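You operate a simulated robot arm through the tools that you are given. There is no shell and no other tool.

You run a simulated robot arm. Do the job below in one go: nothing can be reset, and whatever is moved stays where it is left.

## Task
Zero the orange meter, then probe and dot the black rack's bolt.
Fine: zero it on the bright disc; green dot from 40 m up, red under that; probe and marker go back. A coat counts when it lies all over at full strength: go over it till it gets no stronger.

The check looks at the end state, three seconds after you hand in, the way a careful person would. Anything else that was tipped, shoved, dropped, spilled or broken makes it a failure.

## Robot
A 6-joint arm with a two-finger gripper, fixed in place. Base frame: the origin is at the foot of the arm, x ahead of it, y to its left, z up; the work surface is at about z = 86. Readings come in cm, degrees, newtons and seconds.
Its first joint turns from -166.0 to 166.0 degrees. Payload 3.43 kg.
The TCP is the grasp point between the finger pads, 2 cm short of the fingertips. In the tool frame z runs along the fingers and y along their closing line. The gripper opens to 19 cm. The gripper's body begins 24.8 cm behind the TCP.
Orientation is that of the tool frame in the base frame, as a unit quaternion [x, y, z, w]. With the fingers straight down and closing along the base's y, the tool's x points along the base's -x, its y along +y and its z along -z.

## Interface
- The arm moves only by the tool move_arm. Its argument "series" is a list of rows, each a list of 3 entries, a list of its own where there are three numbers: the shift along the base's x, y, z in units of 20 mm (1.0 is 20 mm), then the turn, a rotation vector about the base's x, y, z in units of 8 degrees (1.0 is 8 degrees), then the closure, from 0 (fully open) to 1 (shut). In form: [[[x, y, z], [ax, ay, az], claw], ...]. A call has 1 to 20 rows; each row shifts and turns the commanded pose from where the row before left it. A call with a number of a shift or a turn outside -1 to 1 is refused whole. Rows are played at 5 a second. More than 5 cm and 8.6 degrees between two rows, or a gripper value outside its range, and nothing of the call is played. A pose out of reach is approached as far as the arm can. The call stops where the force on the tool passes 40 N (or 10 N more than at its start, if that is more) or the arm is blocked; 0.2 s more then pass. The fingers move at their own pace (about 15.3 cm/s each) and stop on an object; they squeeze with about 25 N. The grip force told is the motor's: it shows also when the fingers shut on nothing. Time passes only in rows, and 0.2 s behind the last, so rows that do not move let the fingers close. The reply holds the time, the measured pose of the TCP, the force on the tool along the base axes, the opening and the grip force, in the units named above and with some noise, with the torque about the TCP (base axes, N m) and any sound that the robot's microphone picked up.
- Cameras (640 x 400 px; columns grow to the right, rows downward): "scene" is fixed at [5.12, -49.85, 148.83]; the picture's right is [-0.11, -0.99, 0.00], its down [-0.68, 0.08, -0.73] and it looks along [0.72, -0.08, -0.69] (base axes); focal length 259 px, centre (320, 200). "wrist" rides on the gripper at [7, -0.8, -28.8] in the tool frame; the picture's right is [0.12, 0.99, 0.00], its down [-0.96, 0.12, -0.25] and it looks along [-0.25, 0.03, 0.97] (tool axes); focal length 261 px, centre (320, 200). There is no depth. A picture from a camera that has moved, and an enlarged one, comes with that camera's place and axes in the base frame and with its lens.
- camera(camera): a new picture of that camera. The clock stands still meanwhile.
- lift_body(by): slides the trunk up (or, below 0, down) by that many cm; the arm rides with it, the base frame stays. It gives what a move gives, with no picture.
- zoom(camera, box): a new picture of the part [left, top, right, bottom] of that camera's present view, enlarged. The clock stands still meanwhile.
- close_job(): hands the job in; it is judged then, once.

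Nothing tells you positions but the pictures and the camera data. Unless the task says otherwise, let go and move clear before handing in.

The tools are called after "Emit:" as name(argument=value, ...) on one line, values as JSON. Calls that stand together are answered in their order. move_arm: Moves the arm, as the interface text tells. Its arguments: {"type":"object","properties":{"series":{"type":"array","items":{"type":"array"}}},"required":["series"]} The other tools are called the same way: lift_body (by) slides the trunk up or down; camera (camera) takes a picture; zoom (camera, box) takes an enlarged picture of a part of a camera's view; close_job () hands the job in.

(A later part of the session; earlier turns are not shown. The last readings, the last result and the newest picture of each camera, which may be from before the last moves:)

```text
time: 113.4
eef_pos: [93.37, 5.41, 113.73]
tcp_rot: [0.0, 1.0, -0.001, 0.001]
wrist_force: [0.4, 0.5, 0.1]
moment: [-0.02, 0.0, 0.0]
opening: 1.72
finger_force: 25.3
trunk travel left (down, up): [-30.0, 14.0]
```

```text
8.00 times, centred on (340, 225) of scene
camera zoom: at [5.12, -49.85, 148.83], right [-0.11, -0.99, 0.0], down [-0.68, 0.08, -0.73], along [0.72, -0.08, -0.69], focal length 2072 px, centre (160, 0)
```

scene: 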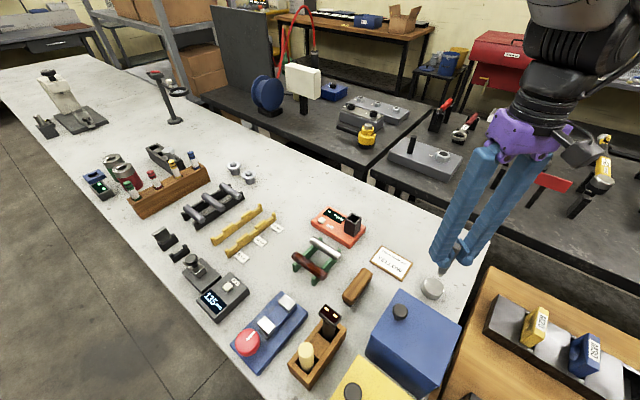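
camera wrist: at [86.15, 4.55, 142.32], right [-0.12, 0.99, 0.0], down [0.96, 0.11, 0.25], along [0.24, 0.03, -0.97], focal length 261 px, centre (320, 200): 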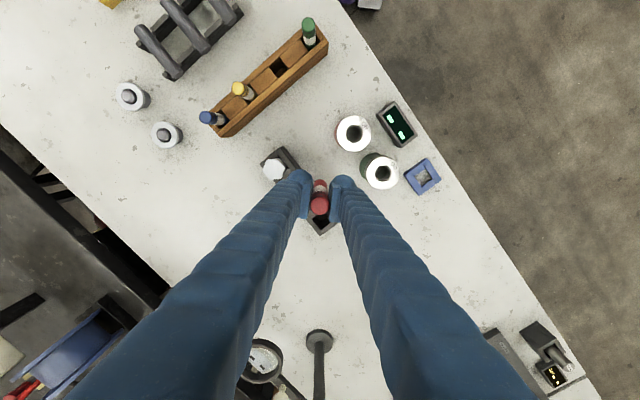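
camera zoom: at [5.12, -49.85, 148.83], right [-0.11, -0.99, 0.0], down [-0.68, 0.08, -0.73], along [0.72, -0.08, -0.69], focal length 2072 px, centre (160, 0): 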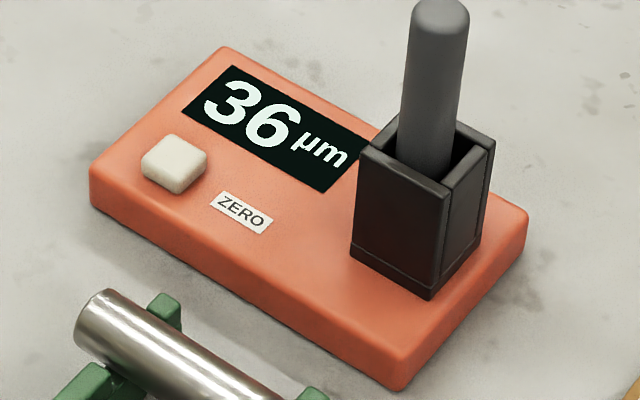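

The hex bolt takes no ink by press or rub, so I should double-check which object is "the black rack's bolt". I enlarge the other candidate racks and parts.

Emit:
zoom(camera="scene", box=[25, 105, 75, 145])

Emit:
zoom(camera="scene", box=[175, 175, 255, 235])

Emit:
zoom(camera="scene", box=[215, 150, 265, 190])

Emit:
zoom(camera="scene", box=[145, 220, 205, 265])

Emit:
camera(camera="scene")

Emit:
zoom(camera="scene", box=[130, 60, 200, 130])

```text
10.00 times, centred on (50, 125) of scene
camera zoom: at [5.12, -49.85, 148.83], right [-0.11, -0.99, 0.0], down [-0.68, 0.08, -0.73], along [0.72, -0.08, -0.69], focal length 2590 px, centre (3020, 950)
```

zoom: 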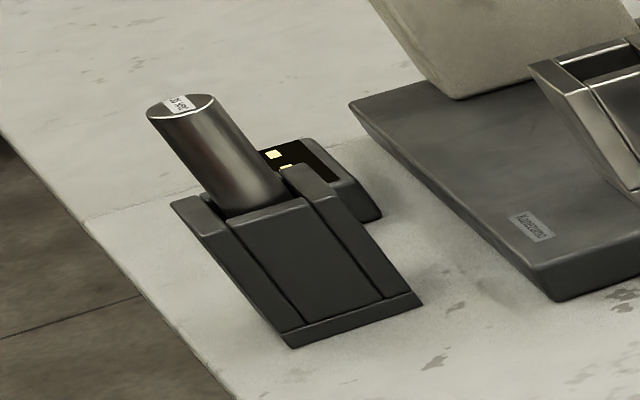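

```text
6.67 times, centred on (215, 205) of scene
camera zoom: at [5.12, -49.85, 148.83], right [-0.11, -0.99, 0.0], down [-0.68, 0.08, -0.73], along [0.72, -0.08, -0.69], focal length 1727 px, centre (1020, 167)
```

zoom: 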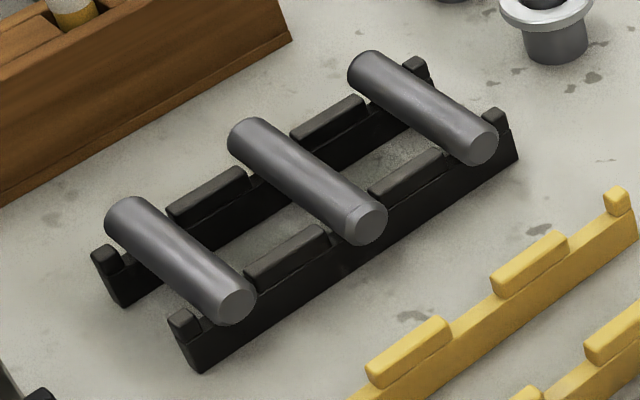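

```text
10.00 times, centred on (240, 170) of scene
camera zoom: at [5.12, -49.85, 148.83], right [-0.11, -0.99, 0.0], down [-0.68, 0.08, -0.73], along [0.72, -0.08, -0.69], focal length 2590 px, centre (1120, 500)
```

zoom: 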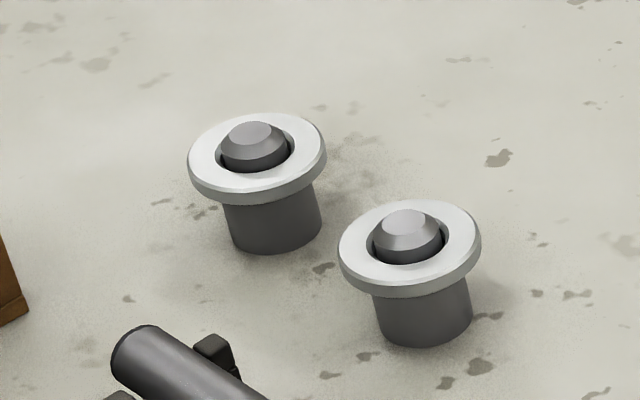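

```text
8.89 times, centred on (175, 242) of scene
camera zoom: at [5.12, -49.85, 148.83], right [-0.11, -0.99, 0.0], down [-0.68, 0.08, -0.73], along [0.72, -0.08, -0.69], focal length 2303 px, centre (1609, -178)
```

zoom: 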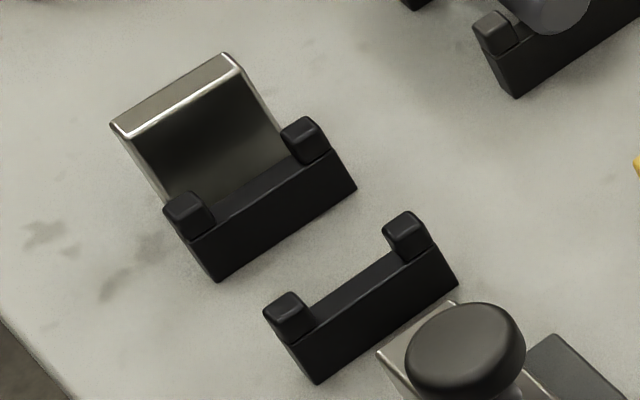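

```text
taken
```

scene: 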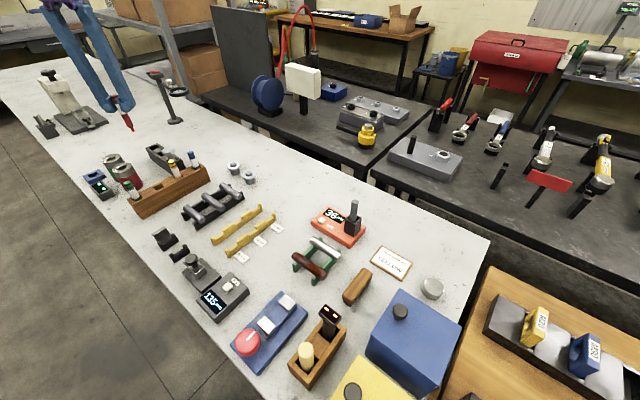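

```text
5.71 times, centred on (165, 95) of scene
camera zoom: at [5.12, -49.85, 148.83], right [-0.11, -0.99, 0.0], down [-0.68, 0.08, -0.73], along [0.72, -0.08, -0.69], focal length 1480 px, centre (1206, 800)
```

zoom: 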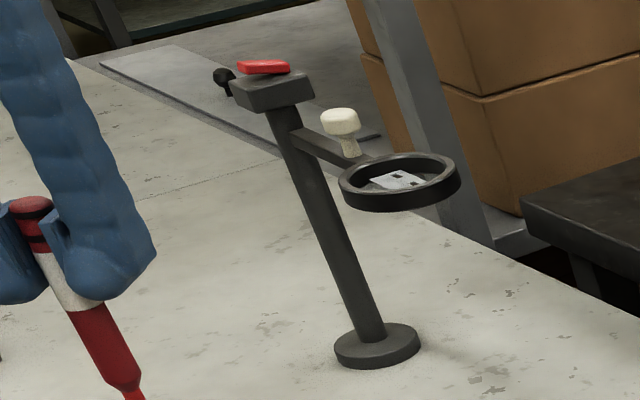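

The hex bolt is the only bolt in a black rack, and its reading straddles the limit, so it is the right part. I'll go back and try a gentle, steady dwell of a few newtons.

Emit:
move_arm(series=[[[0, -1, 0], [0, 0, 0], 1], [[0, -1, 0], [0, 0, 0], 1], [[0, -1, 0], [0, 0, 0], 1], [[0, -1, 0], [0, 0, 0], 1], [[0, 0, 0], [0, 0, 0], 1], [[0, 0, -1], [0, 0, 0], 1], [[0, 0, -1], [0, 0, 0], 1], [[0, 0, -1], [0, 0, 0], 1], [[0, 0, -0.8], [0, 0, 0], 1], [[0, 0, -0.1], [0, 0, 0], 1], [[0, 0, -0.03], [0, 0, 0], 1], [[0, 0, 0], [0, 0, 0], 1]])

Emit:
move_arm(series=[[[0, 0, -0.02], [0, 0, 0], 1], [[0, 0, 0], [0, 0, 0], 1]])

```text
time: 116.0
eef_pos: [93.25, -2.59, 105.83]
tcp_rot: [0.001, 1.0, 0.0, -0.001]
wrist_force: [-0.1, 0.0, -0.6]
moment: [0.01, 0.0, 0.02]
opening: 1.75
finger_force: 25.3
trunk travel left (down, up): [-30.0, 14.0]
```

```text
time: 116.6
eef_pos: [93.18, -2.63, 105.81]
tcp_rot: [0.0, 1.0, -0.001, -0.001]
wrist_force: [-0.9, 0.1, 0.3]
moment: [0.03, 0.01, 0.01]
opening: 1.72
finger_force: 25.1
trunk travel left (down, up): [-30.0, 14.0]
```

Emit:
move_arm(series=[[[0, 0, -0.02], [0, 0, 0], 1], [[0, 0, 0], [0, 0, 0], 1], [[0, 0, 0], [0, 0, 0], 1], [[0, 0, 0], [0, 0, 0], 1], [[0, 0, 0], [0, 0, 0], 1]])

Emit:
move_arm(series=[[[0, 0, -0.02], [0, 0, 0], 1], [[0, 0, 0], [0, 0, 0], 1], [[0, 0, 0], [0, 0, 0], 1], [[0, 0, 0], [0, 0, 0], 1], [[0, 0, 0], [0, 0, 0], 1], [[0, 0, 0], [0, 0, 0], 1], [[0, 0, 0], [0, 0, 0], 1], [[0, 0, 0], [0, 0, 0], 1], [[0, 0, 0], [0, 0, 0], 1], [[0, 0, 0], [0, 0, 0], 1], [[0, 0, 0], [0, 0, 0], 1], [[0, 0, 0], [0, 0, 0], 1]])

Emit:
zoom(camera="scene", box=[160, 142, 180, 157])

```text
time: 117.8
eef_pos: [93.3, -2.55, 105.85]
tcp_rot: [0.0, 1.0, 0.0, -0.002]
wrist_force: [-0.2, 0.3, -1.2]
moment: [-0.04, 0.0, 0.0]
opening: 1.73
finger_force: 25.0
trunk travel left (down, up): [-30.0, 14.0]
```

```text
time: 120.4
eef_pos: [93.03, -2.65, 105.73]
tcp_rot: [0.0, 1.0, 0.0, 0.0]
wrist_force: [-0.3, 0.0, 2.0]
moment: [-0.03, -0.02, 0.02]
opening: 1.77
finger_force: 24.6
trunk travel left (down, up): [-30.0, 14.0]
```

```text
16.00 times, centred on (170, 150) of scene
camera zoom: at [5.12, -49.85, 148.83], right [-0.11, -0.99, 0.0], down [-0.68, 0.08, -0.73], along [0.72, -0.08, -0.69], focal length 4145 px, centre (2720, 1008)
```

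zoom: 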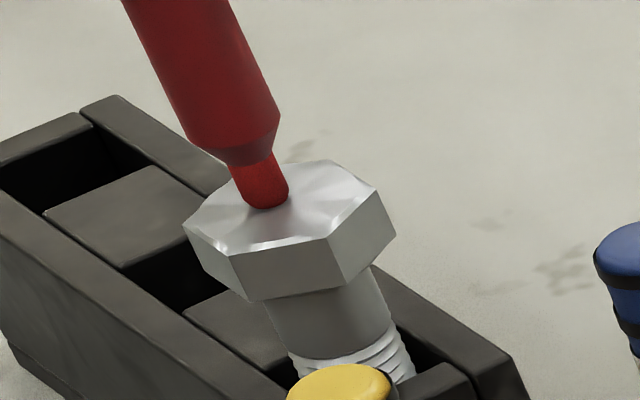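

Emit:
move_arm(series=[[[0, 0, -0.03], [0, 0, 0], 1], [[0, 0, 0], [0, 0, 0], 1], [[0, 0, 0], [0, 0, 0], 1], [[0, 0, 0], [0, 0, 0], 1], [[0, 0, 0], [0, 0, 0], 1], [[0, 0, 0], [0, 0, 0], 1], [[0, 0, 0], [0, 0, 0], 1], [[0, 0, 0], [0, 0, 0], 1], [[0, 0, 0], [0, 0, 0], 1], [[0, 0, 0], [0, 0, 0], 1], [[0, 0, 0], [0, 0, 0], 1], [[0, 0, 0], [0, 0, 0], 1], [[0, 0, 0], [0, 0, 0], 1], [[0, 0, 0], [0, 0, 0], 1], [[0, 0, 0], [0, 0, 0], 1]])

Emit:
move_arm(series=[[[0, 0, 0.2], [0, 0, 0], 1], [[0, 0, 0.9], [0, 0, 0], 1], [[0, 0, 0.9], [0, 0, 0], 1], [[0, 0, 0], [0, 0, 0], 1]])

Emit:
zoom(camera="scene", box=[160, 142, 180, 157])

```text
time: 123.6
eef_pos: [93.16, -2.68, 105.74]
tcp_rot: [0.0, 1.0, 0.0, 0.0]
wrist_force: [-1.0, 0.7, 4.2]
moment: [0.01, 0.0, 0.02]
opening: 1.75
finger_force: 25.2
trunk travel left (down, up): [-30.0, 14.0]
```

```text
time: 124.6
eef_pos: [93.23, -2.85, 109.69]
tcp_rot: [0.0, 1.0, 0.0, 0.0]
wrist_force: [-0.1, -0.1, -0.1]
moment: [0.01, 0.01, 0.0]
opening: 1.76
finger_force: 24.6
trunk travel left (down, up): [-30.0, 14.0]
```

```text
16.00 times, centred on (170, 150) of scene
camera zoom: at [5.12, -49.85, 148.83], right [-0.11, -0.99, 0.0], down [-0.68, 0.08, -0.73], along [0.72, -0.08, -0.69], focal length 4145 px, centre (2720, 1008)
```

zoom: 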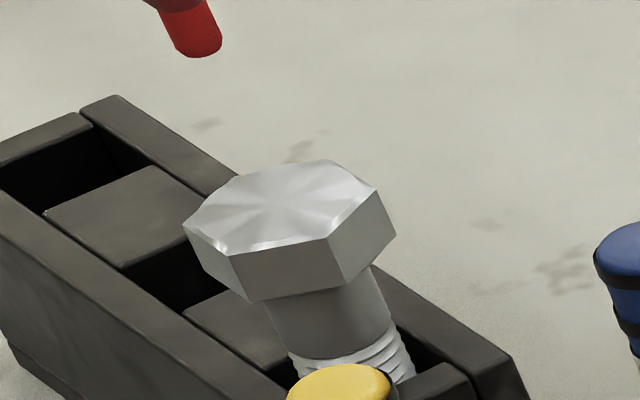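

Still no ink. Before moving away I try a wider light scribble over the head, about ±9 mm.

Emit:
move_arm(series=[[[0, 0, -1], [0, 0, 0], 1], [[0, 0, -0.9], [0, 0, 0], 1], [[0, 0, -0.08], [0, 0, 0], 1], [[0, 0, 0], [0, 0, 0], 1]])

Emit:
move_arm(series=[[[0, 0, -0.03], [0, 0, 0], 1], [[0, 0, 0], [0, 0, 0], 1]])

```text
time: 125.6
eef_pos: [93.03, -2.73, 105.74]
tcp_rot: [0.0, 1.0, 0.0, -0.001]
wrist_force: [-0.1, 0.8, -0.8]
moment: [0.0, 0.0, -0.03]
opening: 1.77
finger_force: 25.2
trunk travel left (down, up): [-30.0, 14.0]
```

```text
time: 126.2
eef_pos: [93.09, -2.68, 105.75]
tcp_rot: [0.0, 1.0, 0.001, 0.0]
wrist_force: [-0.1, 0.1, 4.3]
moment: [0.0, 0.05, 0.01]
opening: 1.76
finger_force: 24.5
trunk travel left (down, up): [-30.0, 14.0]
```

Emit:
move_arm(series=[[[0.2, 0, -0.01], [0, 0, 0], 1], [[0.2, 0, 0], [0, 0, 0], 1], [[-0.2, 0.1, 0], [0, 0, 0], 1], [[-0.2, 0.1, 0], [0, 0, 0], 1], [[-0.2, 0, 0], [0, 0, 0], 1], [[-0.2, -0.1, 0], [0, 0, 0], 1], [[0.2, -0.1, 0], [0, 0, 0], 1], [[0.2, 0, 0], [0, 0, 0], 1], [[0.2, -0.1, 0], [0, 0, 0], 1], [[0.2, -0.1, 0], [0, 0, 0], 1], [[-0.2, -0.1, 0], [0, 0, 0], 1], [[-0.2, 0, 0], [0, 0, 0], 1], [[-0.2, 0.1, 0], [0, 0, 0], 1], [[0.2, 0.2, 0], [0, 0, 0], 1], [[0, 0, 0], [0, 0, 0], 1]])

Emit:
move_arm(series=[[[0, 0, 0.2], [0, 0, 0], 1], [[0, 0, 0.9], [0, 0, 0], 1], [[0, 0, 0.9], [0, 0, 0], 1], [[0, 0, 0], [0, 0, 0], 1]])

Emit:
zoom(camera="scene", box=[160, 142, 180, 157])

```text
time: 129.4
eef_pos: [93.1, -2.63, 105.43]
tcp_rot: [-0.001, 1.0, 0.0, -0.001]
wrist_force: [1.7, -0.1, 7.9]
moment: [-0.04, -0.05, 0.01]
opening: 1.75
finger_force: 25.4
trunk travel left (down, up): [-30.0, 14.0]
```

```text
time: 130.4
eef_pos: [93.14, -2.75, 109.65]
tcp_rot: [0.0, 1.0, 0.0, -0.001]
wrist_force: [0.5, 0.4, -0.3]
moment: [-0.02, 0.04, 0.0]
opening: 1.73
finger_force: 25.2
trunk travel left (down, up): [-30.0, 14.0]
```

```text
16.00 times, centred on (170, 150) of scene
camera zoom: at [5.12, -49.85, 148.83], right [-0.11, -0.99, 0.0], down [-0.68, 0.08, -0.73], along [0.72, -0.08, -0.69], focal length 4145 px, centre (2720, 1008)
```

zoom: 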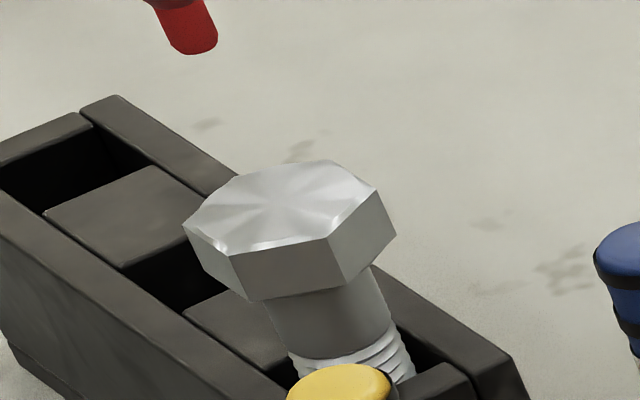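

Still unmarked. I'll bring the marker close to the scene camera to inspect its tip for a cap or the like.

Emit:
move_arm(series=[[[0, 0, 1], [0, 0, 0], 1], [[0, 0, 1], [0, 0, 0], 1], [[0, 0, 1], [0, 0, 0], 1], [[0, 0, 1], [0, 0, 0], 1], [[0, 0, 1], [0, 0, 0], 1], [[0, 0, 1], [0, 0, 0], 1], [[-1, -1, 0], [0, 0, 0], 1], [[-1, -1, 0], [0, 0, 0], 1], [[-1, -1, 0], [0, 0, 0], 1], [[-1, -1, 0], [0, 0, 0], 1], [[-1, -1, 0], [0, 0, 0], 1], [[-1, -1, 0], [0, 0, 0], 1], [[-1, -1, 0], [0, 0, 0], 1], [[-1, -1, 0], [0, 0, 0], 1], [[-1, -1, 0], [0, 0, 0], 1], [[-1, -1, 0], [0, 0, 0], 1], [[-1, -1, 0], [0, 0, 0], 1], [[-1, -1, 0], [0, 0, 0], 1]])

Emit:
camera(camera="wrist")

Emit:
move_arm(series=[[[-1, -1, 0], [0, 0, 0], 1], [[-1, -1, 0], [0, 0, 0], 1], [[-1, -1, 0], [0, 0, 0], 1], [[-1, -1, 0], [0, 0, 0], 1], [[-1, -1, 0], [0, 0, 0], 1], [[-1, -1, 0], [0, 0, 0], 1], [[-1, -1, 0], [0, 0, 0], 1], [[-1, -1, 0], [0, 0, 0], 1], [[-1, -1, 0], [0, 0, 0], 1], [[-1, -1, 0], [0, 0, 0], 1], [[-1, -1, 0], [0, 0, 0], 1], [[-1, -1, 0], [0, 0, 0], 1], [[-1, -1, 0], [0, 0, 0], 1], [[0, 0, 0], [0, 0, 0], 1]])

Emit:
camera(camera="scene")

Emit:
camera(camera="wrist")

```text
time: 134.2
eef_pos: [69.17, -26.98, 121.81]
tcp_rot: [0.0, 1.0, 0.0, 0.0]
wrist_force: [-0.3, 0.1, -0.5]
moment: [0.08, -0.04, -0.02]
opening: 1.76
finger_force: 24.7
trunk travel left (down, up): [-30.0, 14.0]
```

```text
taken
camera wrist: at [61.99, -27.75, 150.35], right [-0.12, 0.99, 0.0], down [0.96, 0.12, 0.25], along [0.25, 0.03, -0.97], focal length 261 px, centre (320, 200)
```

wrist: 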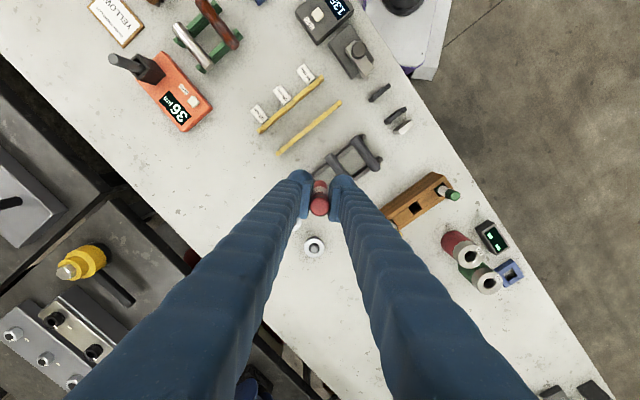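

```text
time: 137.2
eef_pos: [43.22, -52.68, 121.45]
tcp_rot: [0.001, 1.0, -0.001, 0.0]
wrist_force: [0.0, -0.6, -0.5]
moment: [0.0, -0.03, 0.0]
opening: 1.73
finger_force: 25.4
trunk travel left (down, up): [-30.0, 14.0]
```

```text
taken
```

scene: 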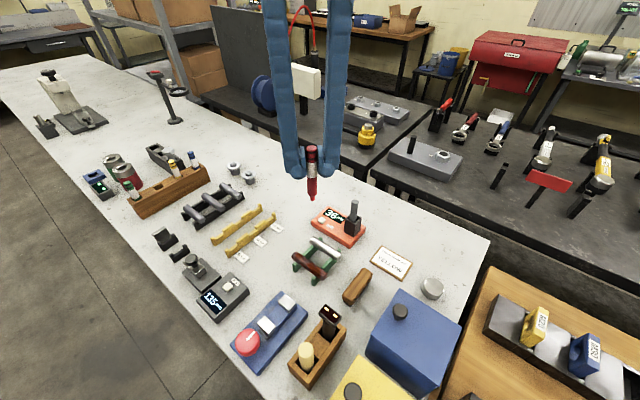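

```text
taken
camera wrist: at [36.09, -53.63, 150.11], right [-0.12, 0.99, 0.0], down [0.96, 0.12, 0.25], along [0.24, 0.03, -0.97], focal length 261 px, centre (320, 200)
```

wrist: 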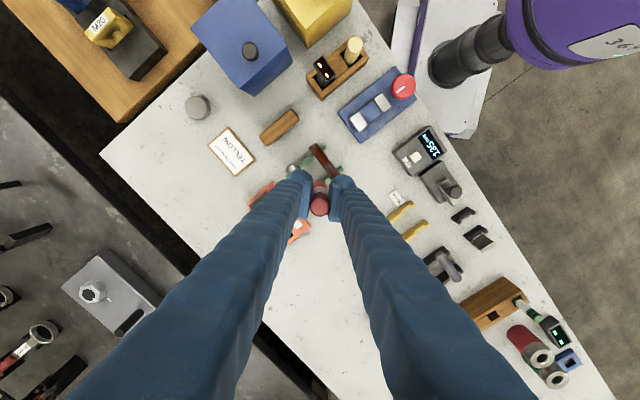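

Emit:
zoom(camera="scene", box=[292, 140, 332, 210])

Emit:
zoom(camera="scene", box=[302, 185, 322, 205])

Emit:
zoom(camera="scene", box=[302, 140, 322, 165])

Emit:
zoom(camera="scene", box=[130, 175, 170, 205])

```text
5.71 times, centred on (312, 175) of scene
camera zoom: at [5.12, -49.85, 148.83], right [-0.11, -0.99, 0.0], down [-0.68, 0.08, -0.73], along [0.72, -0.08, -0.69], focal length 1480 px, centre (366, 343)
```

zoom: 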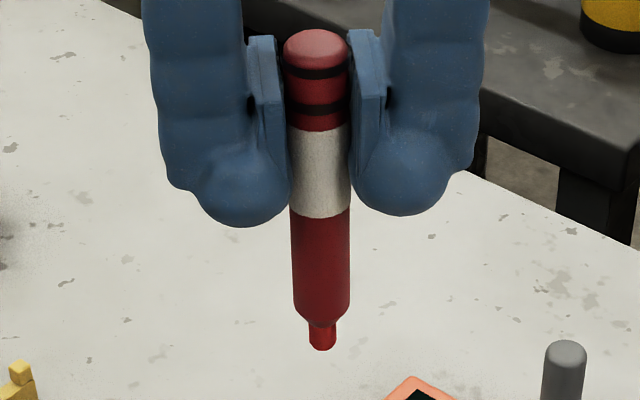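

```text
16.00 times, centred on (312, 195) of scene
camera zoom: at [5.12, -49.85, 148.83], right [-0.11, -0.99, 0.0], down [-0.68, 0.08, -0.73], along [0.72, -0.08, -0.69], focal length 4145 px, centre (448, 280)
```

zoom: 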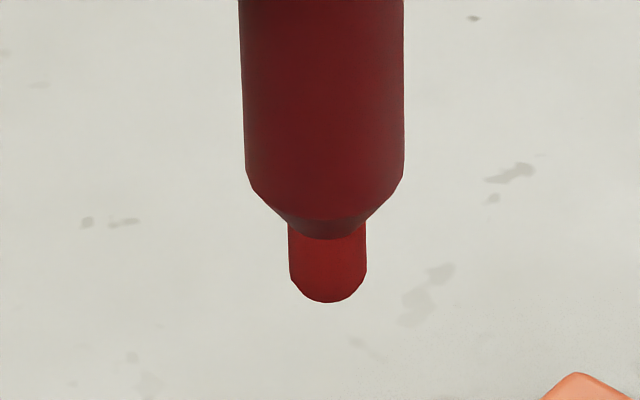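

```text
16.00 times, centred on (312, 152) of scene
camera zoom: at [5.12, -49.85, 148.83], right [-0.11, -0.99, 0.0], down [-0.68, 0.08, -0.73], along [0.72, -0.08, -0.69], focal length 4145 px, centre (448, 960)
```

zoom: 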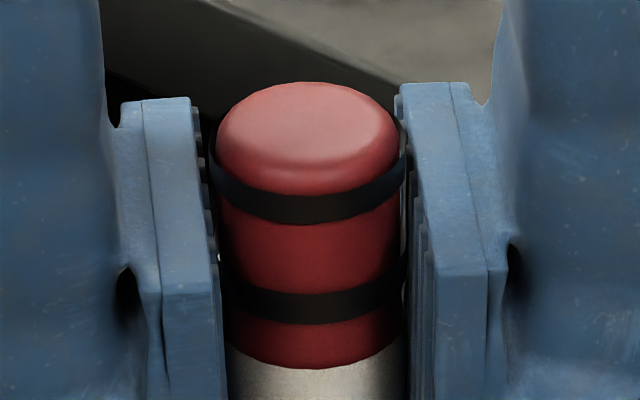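

```text
13.33 times, centred on (150, 190) of scene
camera zoom: at [5.12, -49.85, 148.83], right [-0.11, -0.99, 0.0], down [-0.68, 0.08, -0.73], along [0.72, -0.08, -0.69], focal length 3454 px, centre (2587, 333)
```

zoom: 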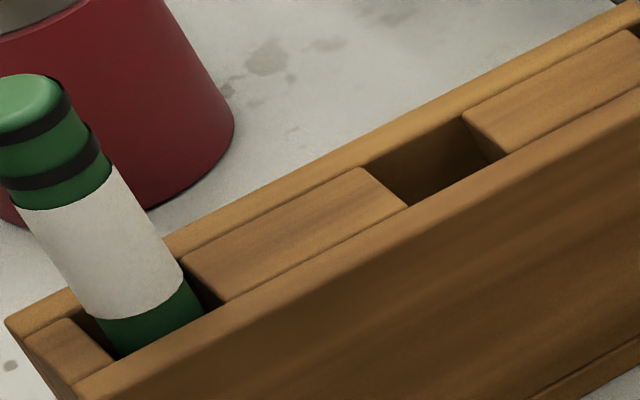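

The marker has a plain bare nib, so it is usable; my dwell was about 3–4 mm off the head's true centre (about (93.05,-3.12) in commanded terms). I go back and dwell exactly on the centre.

Emit:
move_arm(series=[[[0.9968, 0.9938, 0], [0, 0, 0], 1], [[0.9968, 0.9938, 0], [0, 0, 0], 1], [[0.9968, 0.9938, 0], [0, 0, 0], 1], [[0.9968, 0.9938, 0], [0, 0, 0], 1], [[0.9968, 0.9938, 0], [0, 0, 0], 1], [[0.9968, 0.9938, 0], [0, 0, 0], 1], [[0.9968, 0.9938, 0], [0, 0, 0], 1], [[0.9968, 0.9938, 0], [0, 0, 0], 1], [[0.9968, 0.9938, 0], [0, 0, 0], 1], [[0.9968, 0.9938, 0], [0, 0, 0], 1], [[0.9968, 0.9938, 0], [0, 0, 0], 1], [[0.9968, 0.9938, 0], [0, 0, 0], 1], [[0.9968, 0.9938, 0], [0, 0, 0], 1]])

Emit:
move_arm(series=[[[0.9968, 0.9938, 0], [0, 0, 0], 1], [[0.9968, 0.9938, 0], [0, 0, 0], 1], [[0.9968, 0.9938, 0], [0, 0, 0], 1], [[0.9968, 0.9938, 0], [0, 0, 0], 1], [[0.9968, 0.9938, 0], [0, 0, 0], 1], [[0.9968, 0.9938, 0], [0, 0, 0], 1], [[0.9968, 0.9938, 0], [0, 0, 0], 1], [[0.9968, 0.9938, 0], [0, 0, 0], 1], [[0.9968, 0.9938, 0], [0, 0, 0], 1], [[0.9968, 0.9938, 0], [0, 0, 0], 1], [[0.9968, 0.9938, 0], [0, 0, 0], 1], [[0.9968, 0.9938, 0], [0, 0, 0], 1], [[0, 0, 0], [0, 0, 0], 1], [[0, 0, 0], [0, 0, 0], 1]])

Emit:
camera(camera="wrist")

Emit:
zoom(camera="wrist", box=[290, 140, 350, 200])

```text
time: 140.0
eef_pos: [69.21, -26.72, 121.59]
tcp_rot: [0.0, 1.0, 0.0, -0.002]
wrist_force: [0.4, 0.2, -0.2]
moment: [-0.04, 0.09, 0.05]
opening: 1.74
finger_force: 25.0
trunk travel left (down, up): [-30.0, 14.0]
```

```text
time: 143.0
eef_pos: [93.12, -2.95, 121.48]
tcp_rot: [0.0, 1.0, 0.0, -0.001]
wrist_force: [0.1, -0.6, -0.4]
moment: [0.04, 0.03, -0.03]
opening: 1.74
finger_force: 25.2
trunk travel left (down, up): [-30.0, 14.0]
```

```text
taken
camera wrist: at [86.05, -3.83, 150.02], right [-0.12, 0.99, 0.0], down [0.96, 0.11, 0.25], along [0.24, 0.03, -0.97], focal length 261 px, centre (320, 200)
```

wrist: 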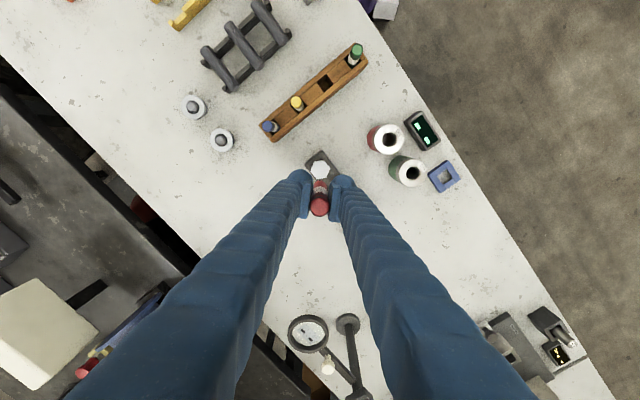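

```text
6.67 times, centred on (320, 170) of wrist
camera zoom: at [86.05, -3.83, 150.02], right [-0.12, 0.99, 0.0], down [0.96, 0.11, 0.25], along [0.24, 0.03, -0.97], focal length 1738 px, centre (320, 400)
```

zoom: 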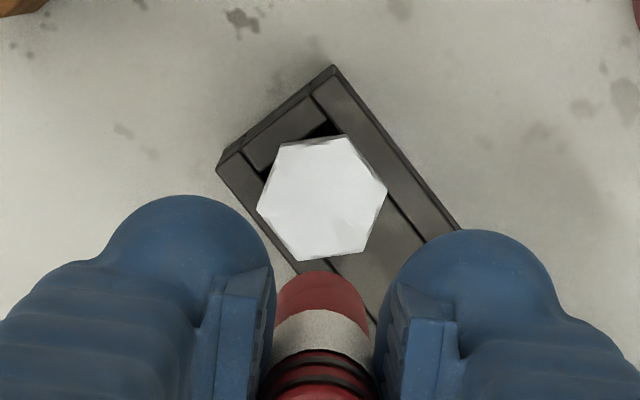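

Emit:
zoom(camera="wrist", box=[180, 0, 300, 100])

Emit:
zoom(camera="wrist", box=[360, 90, 480, 200])

Emit:
move_arm(series=[[[0, 0, -1], [0, 0, 0], 1], [[0, 0, -1], [0, 0, 0], 1], [[0, 0, -1], [0, 0, 0], 1], [[0, 0, -1], [0, 0, 0], 1], [[0, 0, -1], [0, 0, 0], 1], [[0, 0, -1], [0, 0, 0], 1], [[0, 0, -1], [0, 0, 0], 1], [[0, 0, -0.8], [0, 0, 0], 1], [[0, 0, -0.1], [0, 0, 0], 1], [[0, 0, -0.05], [0, 0, 0], 1], [[0, 0, 0], [0, 0, 0], 1]])

```text
4.00 times, centred on (240, 50) of wrist
camera zoom: at [86.05, -3.83, 150.02], right [-0.12, 0.99, 0.0], down [0.96, 0.11, 0.25], along [0.24, 0.03, -0.97], focal length 1043 px, centre (640, 800)
```

zoom: 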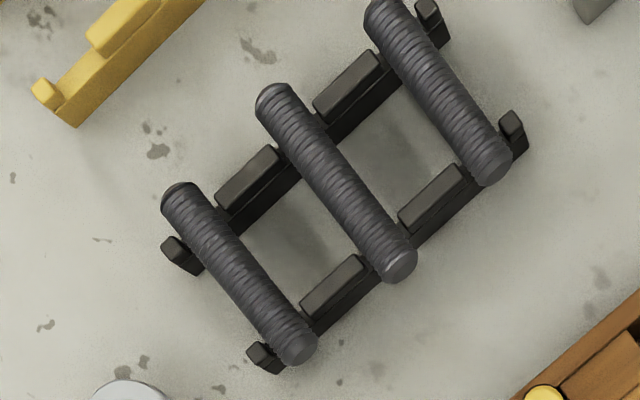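

```text
3.64 times, centred on (420, 145) of wrist
camera zoom: at [86.05, -3.83, 150.02], right [-0.12, 0.99, 0.0], down [0.96, 0.11, 0.25], along [0.24, 0.03, -0.97], focal length 948 px, centre (-44, 400)
```

zoom: 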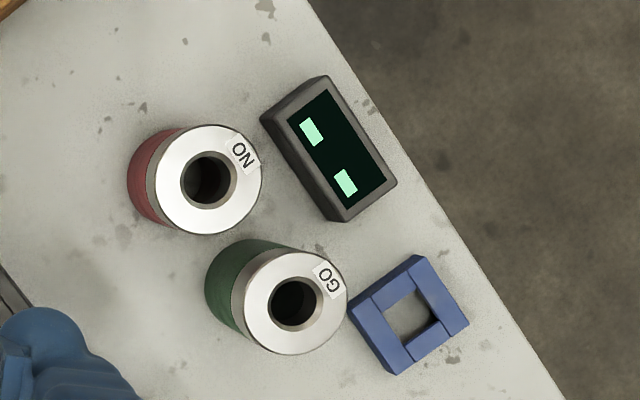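

```text
time: 145.4
eef_pos: [92.98, -3.11, 105.78]
tcp_rot: [0.001, 1.0, 0.001, -0.001]
wrist_force: [-0.4, -0.6, -1.6]
moment: [0.02, -0.02, 0.02]
opening: 1.76
finger_force: 24.8
trunk travel left (down, up): [-30.0, 14.0]
```

Emit:
move_arm(series=[[[0, 0, -0.03], [0, 0, 0], 1], [[0, 0, 0], [0, 0, 0], 1]])

Emit:
move_arm(series=[[[0, 0, -0.03], [0, 0, 0], 1], [[0, 0, 0], [0, 0, 0], 1]])

```text
time: 146.0
eef_pos: [92.96, -2.91, 105.61]
tcp_rot: [0.0, 1.0, 0.0, -0.001]
wrist_force: [-0.3, -0.1, -0.2]
moment: [0.02, 0.0, 0.0]
opening: 1.74
finger_force: 25.0
trunk travel left (down, up): [-30.0, 14.0]
```

```text
time: 146.6
eef_pos: [92.94, -2.98, 105.67]
tcp_rot: [0.001, 1.0, 0.0, 0.0]
wrist_force: [-0.3, -0.7, -0.1]
moment: [-0.02, -0.01, -0.04]
opening: 1.74
finger_force: 25.3
trunk travel left (down, up): [-30.0, 14.0]
```

Emit:
move_arm(series=[[[0, 0, -0.03], [0, 0, 0], 1], [[0, 0, 0], [0, 0, 0], 1]])

Emit:
move_arm(series=[[[0, 0, -0.02], [0, 0, 0], 1], [[0, 0, 0], [0, 0, 0], 1], [[0, 0, 0], [0, 0, 0], 1], [[0, 0, 0], [0, 0, 0], 1], [[0, 0, 0], [0, 0, 0], 1], [[0, 0, 0], [0, 0, 0], 1], [[0, 0, 0], [0, 0, 0], 1], [[0, 0, 0], [0, 0, 0], 1], [[0, 0, 0], [0, 0, 0], 1], [[0, 0, 0], [0, 0, 0], 1]])

Emit:
zoom(camera="scene", box=[160, 142, 180, 157])

```text
time: 147.2
eef_pos: [92.89, -2.94, 105.66]
tcp_rot: [0.0, 1.0, 0.0, 0.0]
wrist_force: [0.9, -0.3, 1.6]
moment: [-0.03, 0.01, -0.02]
opening: 1.76
finger_force: 24.8
trunk travel left (down, up): [-30.0, 14.0]
```

```text
time: 149.4
eef_pos: [92.91, -2.93, 105.52]
tcp_rot: [0.0, 1.0, 0.0, 0.0]
wrist_force: [0.6, 0.0, 9.5]
moment: [-0.02, -0.1, -0.04]
opening: 1.75
finger_force: 24.8
trunk travel left (down, up): [-30.0, 14.0]
```

```text
16.00 times, centred on (170, 150) of scene
camera zoom: at [5.12, -49.85, 148.83], right [-0.11, -0.99, 0.0], down [-0.68, 0.08, -0.73], along [0.72, -0.08, -0.69], focal length 4145 px, centre (2720, 1008)
```

zoom: 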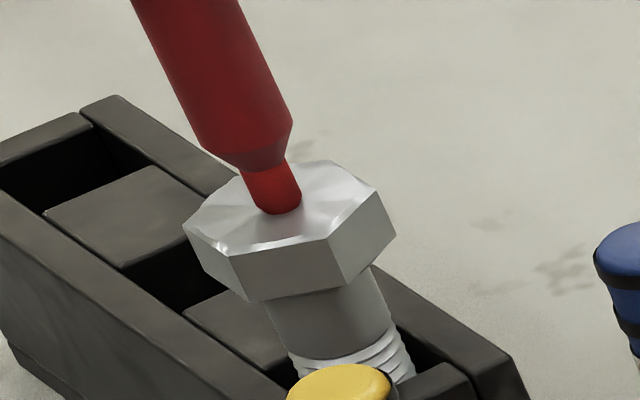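

Emit:
move_arm(series=[[[0, 0, 0], [0, 0, 0], 1], [[0, 0, 0], [0, 0, 0], 1], [[0, 0, 0], [0, 0, 0], 1], [[0, 0, 0], [0, 0, 0], 1], [[0, 0, 0], [0, 0, 0], 1], [[0, 0, 0], [0, 0, 0], 1], [[0, 0, 0], [0, 0, 0], 1], [[0, 0, 0], [0, 0, 0], 1], [[0, 0, 0.2], [0, 0, 0], 1], [[0, 0, 0.9], [0, 0, 0], 1], [[0, 0, 0.9], [0, 0, 0], 1], [[0, 0, 0], [0, 0, 0], 1]])

Emit:
zoom(camera="scene", box=[160, 142, 180, 157])

```text
time: 152.0
eef_pos: [93.11, -3.08, 109.45]
tcp_rot: [0.0, 1.0, 0.0, 0.0]
wrist_force: [0.3, -0.9, -0.6]
moment: [0.0, 0.03, 0.06]
opening: 1.74
finger_force: 25.1
trunk travel left (down, up): [-30.0, 14.0]
```

```text
16.00 times, centred on (170, 150) of scene
camera zoom: at [5.12, -49.85, 148.83], right [-0.11, -0.99, 0.0], down [-0.68, 0.08, -0.73], along [0.72, -0.08, -0.69], focal length 4145 px, centre (2720, 1008)
```

zoom: 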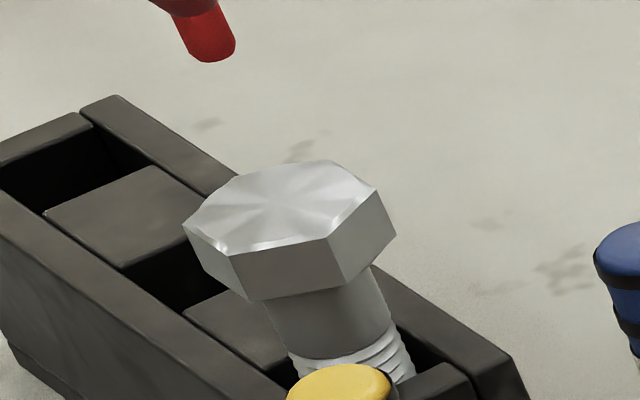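

No ink even with a centred dwell. I'll try short taps instead of dwells.

Emit:
move_arm(series=[[[0, 0, -0.9], [0, 0, 0], 1], [[0, 0, -0.9], [0, 0, 0], 1], [[0, 0, 0], [0, 0, 0], 1], [[0, 0, -0.21], [0, 0, 0], 1], [[0, 0, 0], [0, 0, 0], 1], [[0, 0, 0.3], [0, 0, 0], 1], [[0, 0, 0], [0, 0, 0], 1], [[0, 0, -0.3], [0, 0, 0], 1], [[0, 0, 0], [0, 0, 0], 1], [[0, 0, 0.3], [0, 0, 0], 1], [[0, 0, 0], [0, 0, 0], 1], [[0, 0, -0.3], [0, 0, 0], 1], [[0, 0, 0.3], [0, 0, 0], 1], [[0, 0, 0.9], [0, 0, 0], 1], [[0, 0, 0.9], [0, 0, 0], 1], [[0, 0, 0], [0, 0, 0], 1]])

Emit:
zoom(camera="scene", box=[160, 142, 180, 157])

```text
time: 155.4
eef_pos: [93.01, -3.0, 109.72]
tcp_rot: [0.0, 1.0, 0.001, -0.001]
wrist_force: [-1.1, -0.4, -0.2]
moment: [-0.02, -0.04, 0.01]
opening: 1.76
finger_force: 25.2
trunk travel left (down, up): [-30.0, 14.0]
```

```text
16.00 times, centred on (170, 150) of scene
camera zoom: at [5.12, -49.85, 148.83], right [-0.11, -0.99, 0.0], down [-0.68, 0.08, -0.73], along [0.72, -0.08, -0.69], focal length 4145 px, centre (2720, 1008)
```

zoom: 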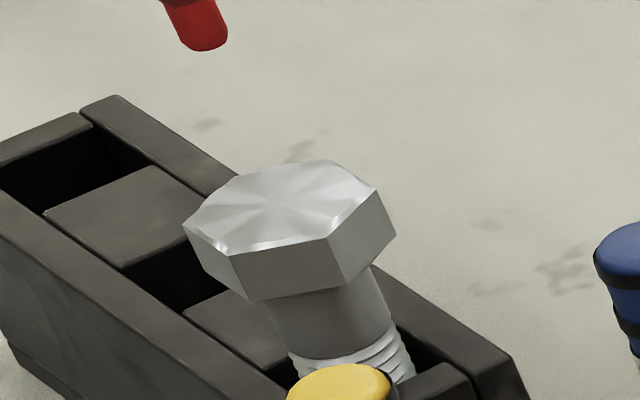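

Emit:
move_arm(series=[[[0, 0, 1], [0, 0, 0], 1], [[0, 0, 1], [0, 0, 0], 1], [[0, 1, 0], [0, 0, 0], 1], [[0, 1, 0], [0, 0, 0], 1], [[0, 1, 0], [0, 0, 0], 1], [[0, 1, 0], [0, 0, 0], 1], [[0, 0, 0], [0, 0, 0], 1]])

Emit:
zoom(camera="wrist", box=[256, 150, 296, 180])

Emit:
zoom(camera="wrist", box=[180, 10, 340, 150])

Emit:
zoom(camera="wrist", box=[250, 50, 300, 90])

```text
time: 157.0
eef_pos: [92.94, 4.86, 113.7]
tcp_rot: [0.0, 1.0, 0.0, 0.0]
wrist_force: [0.1, 0.3, -0.6]
moment: [-0.03, 0.0, 0.0]
opening: 1.75
finger_force: 24.9
trunk travel left (down, up): [-30.0, 14.0]
```

```text
13.33 times, centred on (276, 165) of wrist
camera zoom: at [85.87, 4.08, 142.24], right [-0.12, 0.99, 0.0], down [0.96, 0.12, 0.25], along [0.24, 0.03, -0.97], focal length 3475 px, centre (907, 667)
```

zoom: 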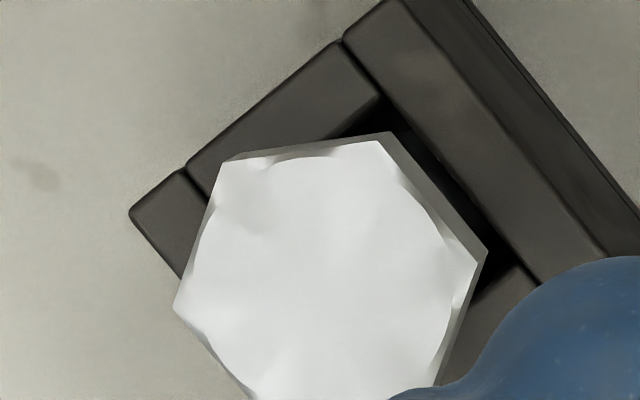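

```text
2.86 times, centred on (260, 80) of wrist
camera zoom: at [85.87, 4.08, 142.24], right [-0.12, 0.99, 0.0], down [0.96, 0.12, 0.25], along [0.24, 0.03, -0.97], focal length 745 px, centre (491, 543)
```

zoom: 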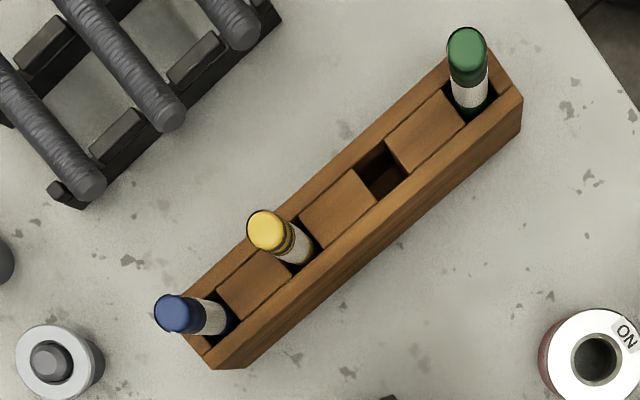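

```text
10.00 times, centred on (275, 70) of wrist
camera zoom: at [85.87, 4.08, 142.24], right [-0.12, 0.99, 0.0], down [0.96, 0.12, 0.25], along [0.24, 0.03, -0.97], focal length 2606 px, centre (770, 1500)
```

zoom: 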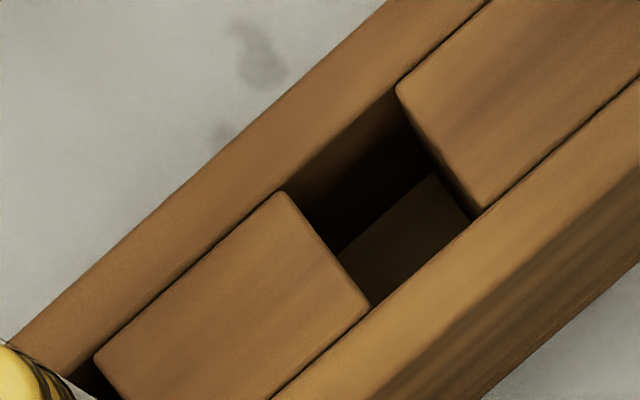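

Still clean. I'll try longer strokes right across the head, with light pressure.

Emit:
move_arm(series=[[[0, -1, 0], [0, 0, 0], 1], [[0, -1, 0], [0, 0, 0], 1], [[0, -1, 0], [0, 0, 0], 1], [[0, -1, 0], [0, 0, 0], 1], [[0, 0, 0], [0, 0, 0], 1], [[0, 0, -1], [0, 0, 0], 1], [[0, 0, -1], [0, 0, 0], 1], [[0, 0, -1], [0, 0, 0], 1], [[0, 0, -0.8], [0, 0, 0], 1], [[0, 0, -0.18], [0, 0, 0], 1], [[0, 0, -0.05], [0, 0, 0], 1], [[0, 0, 0], [0, 0, 0], 1]])

Emit:
move_arm(series=[[[0, 0, -0.03], [0, 0, 0], 1], [[0, 0, 0], [0, 0, 0], 1]])

```text
time: 159.6
eef_pos: [92.88, -3.1, 105.57]
tcp_rot: [0.0, 1.0, 0.0, 0.0]
wrist_force: [0.5, 0.2, 0.0]
moment: [0.0, 0.04, 0.01]
opening: 1.74
finger_force: 25.3
trunk travel left (down, up): [-30.0, 14.0]
```

```text
time: 160.2
eef_pos: [92.94, -2.88, 105.51]
tcp_rot: [0.001, 1.0, 0.0, 0.001]
wrist_force: [-0.5, -0.4, 5.2]
moment: [-0.03, -0.01, 0.0]
opening: 1.74
finger_force: 24.8
trunk travel left (down, up): [-30.0, 14.0]
```

Emit:
move_arm(series=[[[0.25, 0, 0], [0, 0, 0], 1], [[0.25, 0, 0], [0, 0, 0], 1], [[-0.25, 0, 0], [0, 0, 0], 1], [[-0.25, 0, 0], [0, 0, 0], 1], [[-0.25, 0, 0], [0, 0, 0], 1], [[-0.25, 0, 0], [0, 0, 0], 1], [[0.25, 0, 0], [0, 0, 0], 1], [[0.25, 0, 0], [0, 0, 0], 1], [[0, 0.25, 0], [0, 0, 0], 1], [[0, 0.25, 0], [0, 0, 0], 1], [[0, -0.25, 0], [0, 0, 0], 1], [[0, -0.25, 0], [0, 0, 0], 1], [[0, -0.25, 0], [0, 0, 0], 1], [[0, -0.25, 0], [0, 0, 0], 1], [[0, 0.25, 0], [0, 0, 0], 1], [[0, 0.25, 0], [0, 0, 0], 1], [[0, 0, 0], [0, 0, 0], 1]])

Emit:
zoom(camera="scene", box=[160, 142, 180, 157])

```text
time: 163.8
eef_pos: [92.93, -2.98, 105.58]
tcp_rot: [0.0, 1.0, 0.0, -0.001]
wrist_force: [-0.3, -1.0, 0.8]
moment: [0.05, -0.02, -0.01]
opening: 1.76
finger_force: 24.8
trunk travel left (down, up): [-30.0, 14.0]
```

```text
16.00 times, centred on (170, 150) of scene
camera zoom: at [5.12, -49.85, 148.83], right [-0.11, -0.99, 0.0], down [-0.68, 0.08, -0.73], along [0.72, -0.08, -0.69], focal length 4145 px, centre (2720, 1008)
```

zoom: 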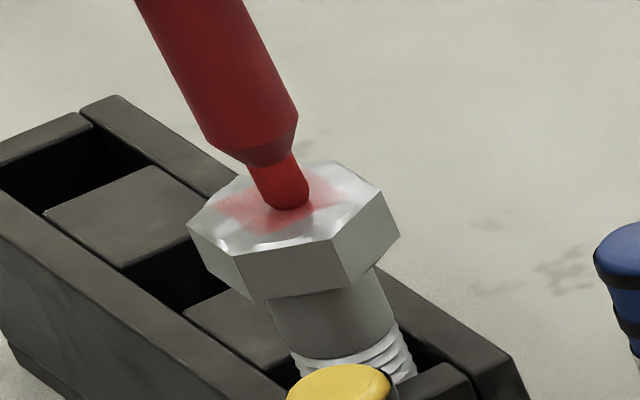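

Ink is coming now: the longer, quicker strokes laid a pale red patch. I lift off to look at its shape from above.

Emit:
move_arm(series=[[[0, 0, 0.3], [0, 0, 0], 1], [[0, 0, 1], [0, 0, 0], 1], [[0, 0, 1], [0, 0, 0], 1], [[0, 0, 1], [0, 0, 0], 1], [[0, 1, 0.7], [0, 0, 0], 1], [[0, 1, 0], [0, 0, 0], 1], [[0, 1, 0], [0, 0, 0], 1], [[0, 1, 0], [0, 0, 0], 1], [[0, 0, 0], [0, 0, 0], 1]])

Emit:
zoom(camera="wrist", box=[256, 150, 296, 180])

Emit:
zoom(camera="scene", box=[160, 142, 180, 157])

```text
time: 165.8
eef_pos: [93.1, 4.91, 113.5]
tcp_rot: [0.0, 1.0, 0.0, -0.001]
wrist_force: [0.5, -0.7, -0.8]
moment: [-0.04, 0.02, -0.02]
opening: 1.75
finger_force: 25.0
trunk travel left (down, up): [-30.0, 14.0]
```

```text
13.33 times, centred on (276, 165) of wrist
camera zoom: at [85.97, 4.11, 142.02], right [-0.12, 0.99, 0.0], down [0.96, 0.12, 0.25], along [0.24, 0.03, -0.97], focal length 3475 px, centre (907, 667)
```

zoom: 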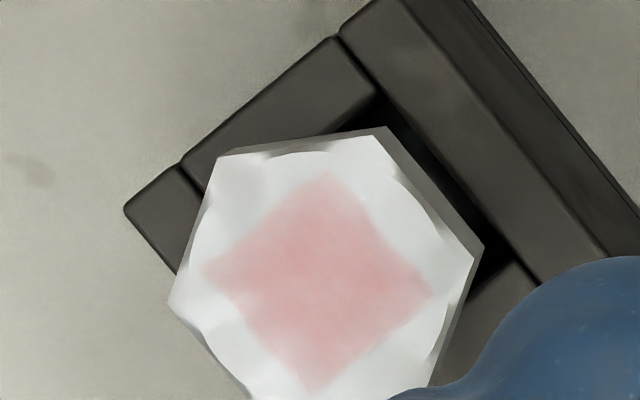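

```text
16.00 times, centred on (170, 150) of scene
camera zoom: at [5.12, -49.85, 148.83], right [-0.11, -0.99, 0.0], down [-0.68, 0.08, -0.73], along [0.72, -0.08, -0.69], focal length 4145 px, centre (2720, 1008)
```

zoom: 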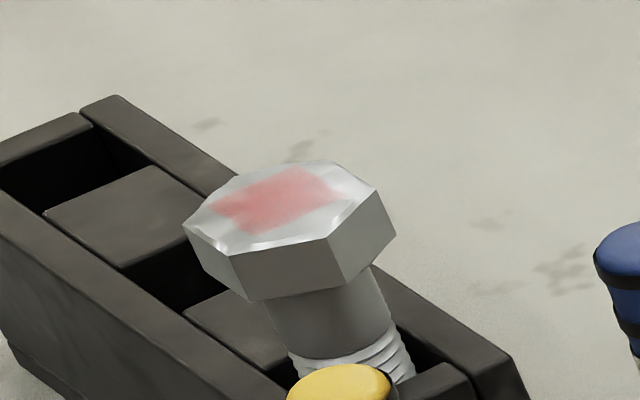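

The stroke worked: a faint, even red square now lies centred on the head. I go over it repeatedly with diagonal passes at the same brisk, light stroke until it stops getting stronger.

Emit:
move_arm(series=[[[0, -1, 0], [0, 0, 0], 1], [[0, -1, 0], [0, 0, 0], 1], [[0, -1, 0], [0, 0, 0], 1], [[0, -1, 0], [0, 0, 0], 1], [[0, 0, 0], [0, 0, 0], 1], [[0, 0, -1], [0, 0, 0], 1], [[0, 0, -1], [0, 0, 0], 1], [[0, 0, -1], [0, 0, 0], 1], [[0, 0, -0.8], [0, 0, 0], 1], [[0, 0, -0.15], [0, 0, 0], 1], [[0, 0, -0.04], [0, 0, 0], 1], [[0, 0, 0], [0, 0, 0], 1]])

Emit:
move_arm(series=[[[0, 0, -0.03], [0, 0, 0], 1], [[0, 0, 0], [0, 0, 0], 1]])

```text
time: 168.4
eef_pos: [92.89, -2.9, 105.4]
tcp_rot: [0.0, 1.0, 0.0, -0.001]
wrist_force: [-0.2, 0.2, 0.2]
moment: [-0.04, -0.01, -0.01]
opening: 1.73
finger_force: 24.6
trunk travel left (down, up): [-30.0, 14.0]
```

```text
time: 169.0
eef_pos: [93.1, -2.98, 105.52]
tcp_rot: [0.0, 1.0, 0.0, 0.0]
wrist_force: [-0.3, -0.4, 3.5]
moment: [0.02, -0.02, 0.02]
opening: 1.76
finger_force: 25.1
trunk travel left (down, up): [-30.0, 14.0]
```

Emit:
move_arm(series=[[[0.14, -0.14, 0], [0, 0, 0], 1], [[0.14, -0.14, 0], [0, 0, 0], 1], [[-0.19, -0.19, 0], [0, 0, 0], 1], [[-0.095, -0.095, 0], [0, 0, 0], 1], [[0.19, 0.19, 0], [0, 0, 0], 1], [[0.19, 0.19, 0], [0, 0, 0], 1], [[0.19, 0.19, 0], [0, 0, 0], 1], [[-0.14, 0.14, 0], [0, 0, 0], 1], [[-0.19, -0.19, 0], [0, 0, 0], 1], [[-0.19, -0.19, 0], [0, 0, 0], 1], [[-0.19, -0.19, 0], [0, 0, 0], 1], [[-0.14, 0.14, 0], [0, 0, 0], 1], [[0.19, 0.19, 0], [0, 0, 0], 1], [[0.19, 0.19, 0], [0, 0, 0], 1], [[0.19, 0.19, 0], [0, 0, 0], 1], [[-0.14, 0.14, 0], [0, 0, 0], 1], [[-0.19, -0.19, 0], [0, 0, 0], 1], [[-0.19, -0.19, 0], [0, 0, 0], 1], [[-0.19, -0.19, 0], [0, 0, 0], 1]])

Emit:
zoom(camera="scene", box=[160, 142, 180, 157])

```text
time: 173.0
eef_pos: [92.1, -3.25, 105.47]
tcp_rot: [0.0, 1.0, 0.0, 0.0]
wrist_force: [0.1, 0.3, 7.0]
moment: [-0.01, -0.12, 0.0]
opening: 1.76
finger_force: 25.4
trunk travel left (down, up): [-30.0, 14.0]
```

```text
16.00 times, centred on (170, 150) of scene
camera zoom: at [5.12, -49.85, 148.83], right [-0.11, -0.99, 0.0], down [-0.68, 0.08, -0.73], along [0.72, -0.08, -0.69], focal length 4145 px, centre (2720, 1008)
```

zoom: 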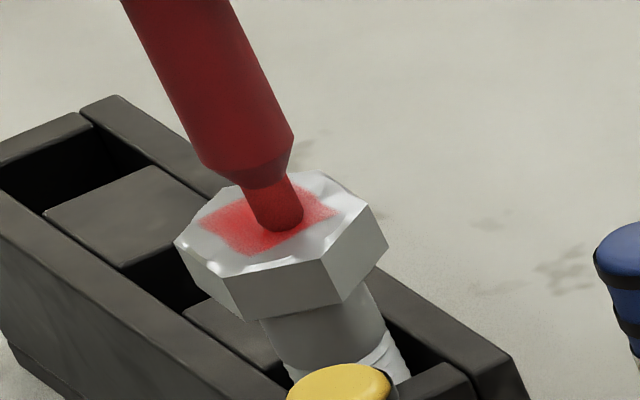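

Emit:
move_arm(series=[[[-0.14, 0.14, 0], [0, 0, 0], 1], [[0.19, 0.19, 0], [0, 0, 0], 1], [[0.19, 0.19, 0], [0, 0, 0], 1], [[0.19, 0.19, 0], [0, 0, 0], 1], [[0.14, -0.14, 0], [0, 0, 0], 1], [[-0.19, -0.19, 0], [0, 0, 0], 1], [[-0.19, -0.19, 0], [0, 0, 0], 1], [[-0.19, -0.19, 0], [0, 0, 0], 1], [[0.14, -0.14, 0], [0, 0, 0], 1], [[0.19, 0.19, 0], [0, 0, 0], 1], [[0.19, 0.19, 0], [0, 0, 0], 1], [[0.19, 0.19, 0], [0, 0, 0], 1], [[0.14, -0.14, 0], [0, 0, 0], 1], [[-0.19, -0.19, 0], [0, 0, 0], 1], [[-0.19, -0.19, 0], [0, 0, 0], 1], [[-0.19, -0.19, 0], [0, 0, 0], 1], [[0.14, -0.14, 0], [0, 0, 0], 1], [[0.19, 0.19, 0], [0, 0, 0], 1], [[0.19, 0.19, 0], [0, 0, 0], 1], [[0.19, 0.19, 0], [0, 0, 0], 1]])

Emit:
zoom(camera="scene", box=[160, 142, 180, 157])

```text
time: 177.2
eef_pos: [94.12, -2.97, 105.5]
tcp_rot: [0.0, 1.0, 0.001, 0.0]
wrist_force: [0.0, -0.1, -0.2]
moment: [-0.02, 0.01, 0.01]
opening: 1.75
finger_force: 25.1
trunk travel left (down, up): [-30.0, 14.0]
```

```text
16.00 times, centred on (170, 150) of scene
camera zoom: at [5.12, -49.85, 148.83], right [-0.11, -0.99, 0.0], down [-0.68, 0.08, -0.73], along [0.72, -0.08, -0.69], focal length 4145 px, centre (2720, 1008)
```

zoom: 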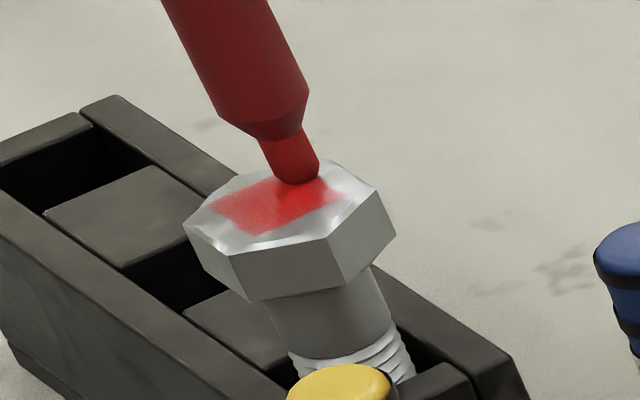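

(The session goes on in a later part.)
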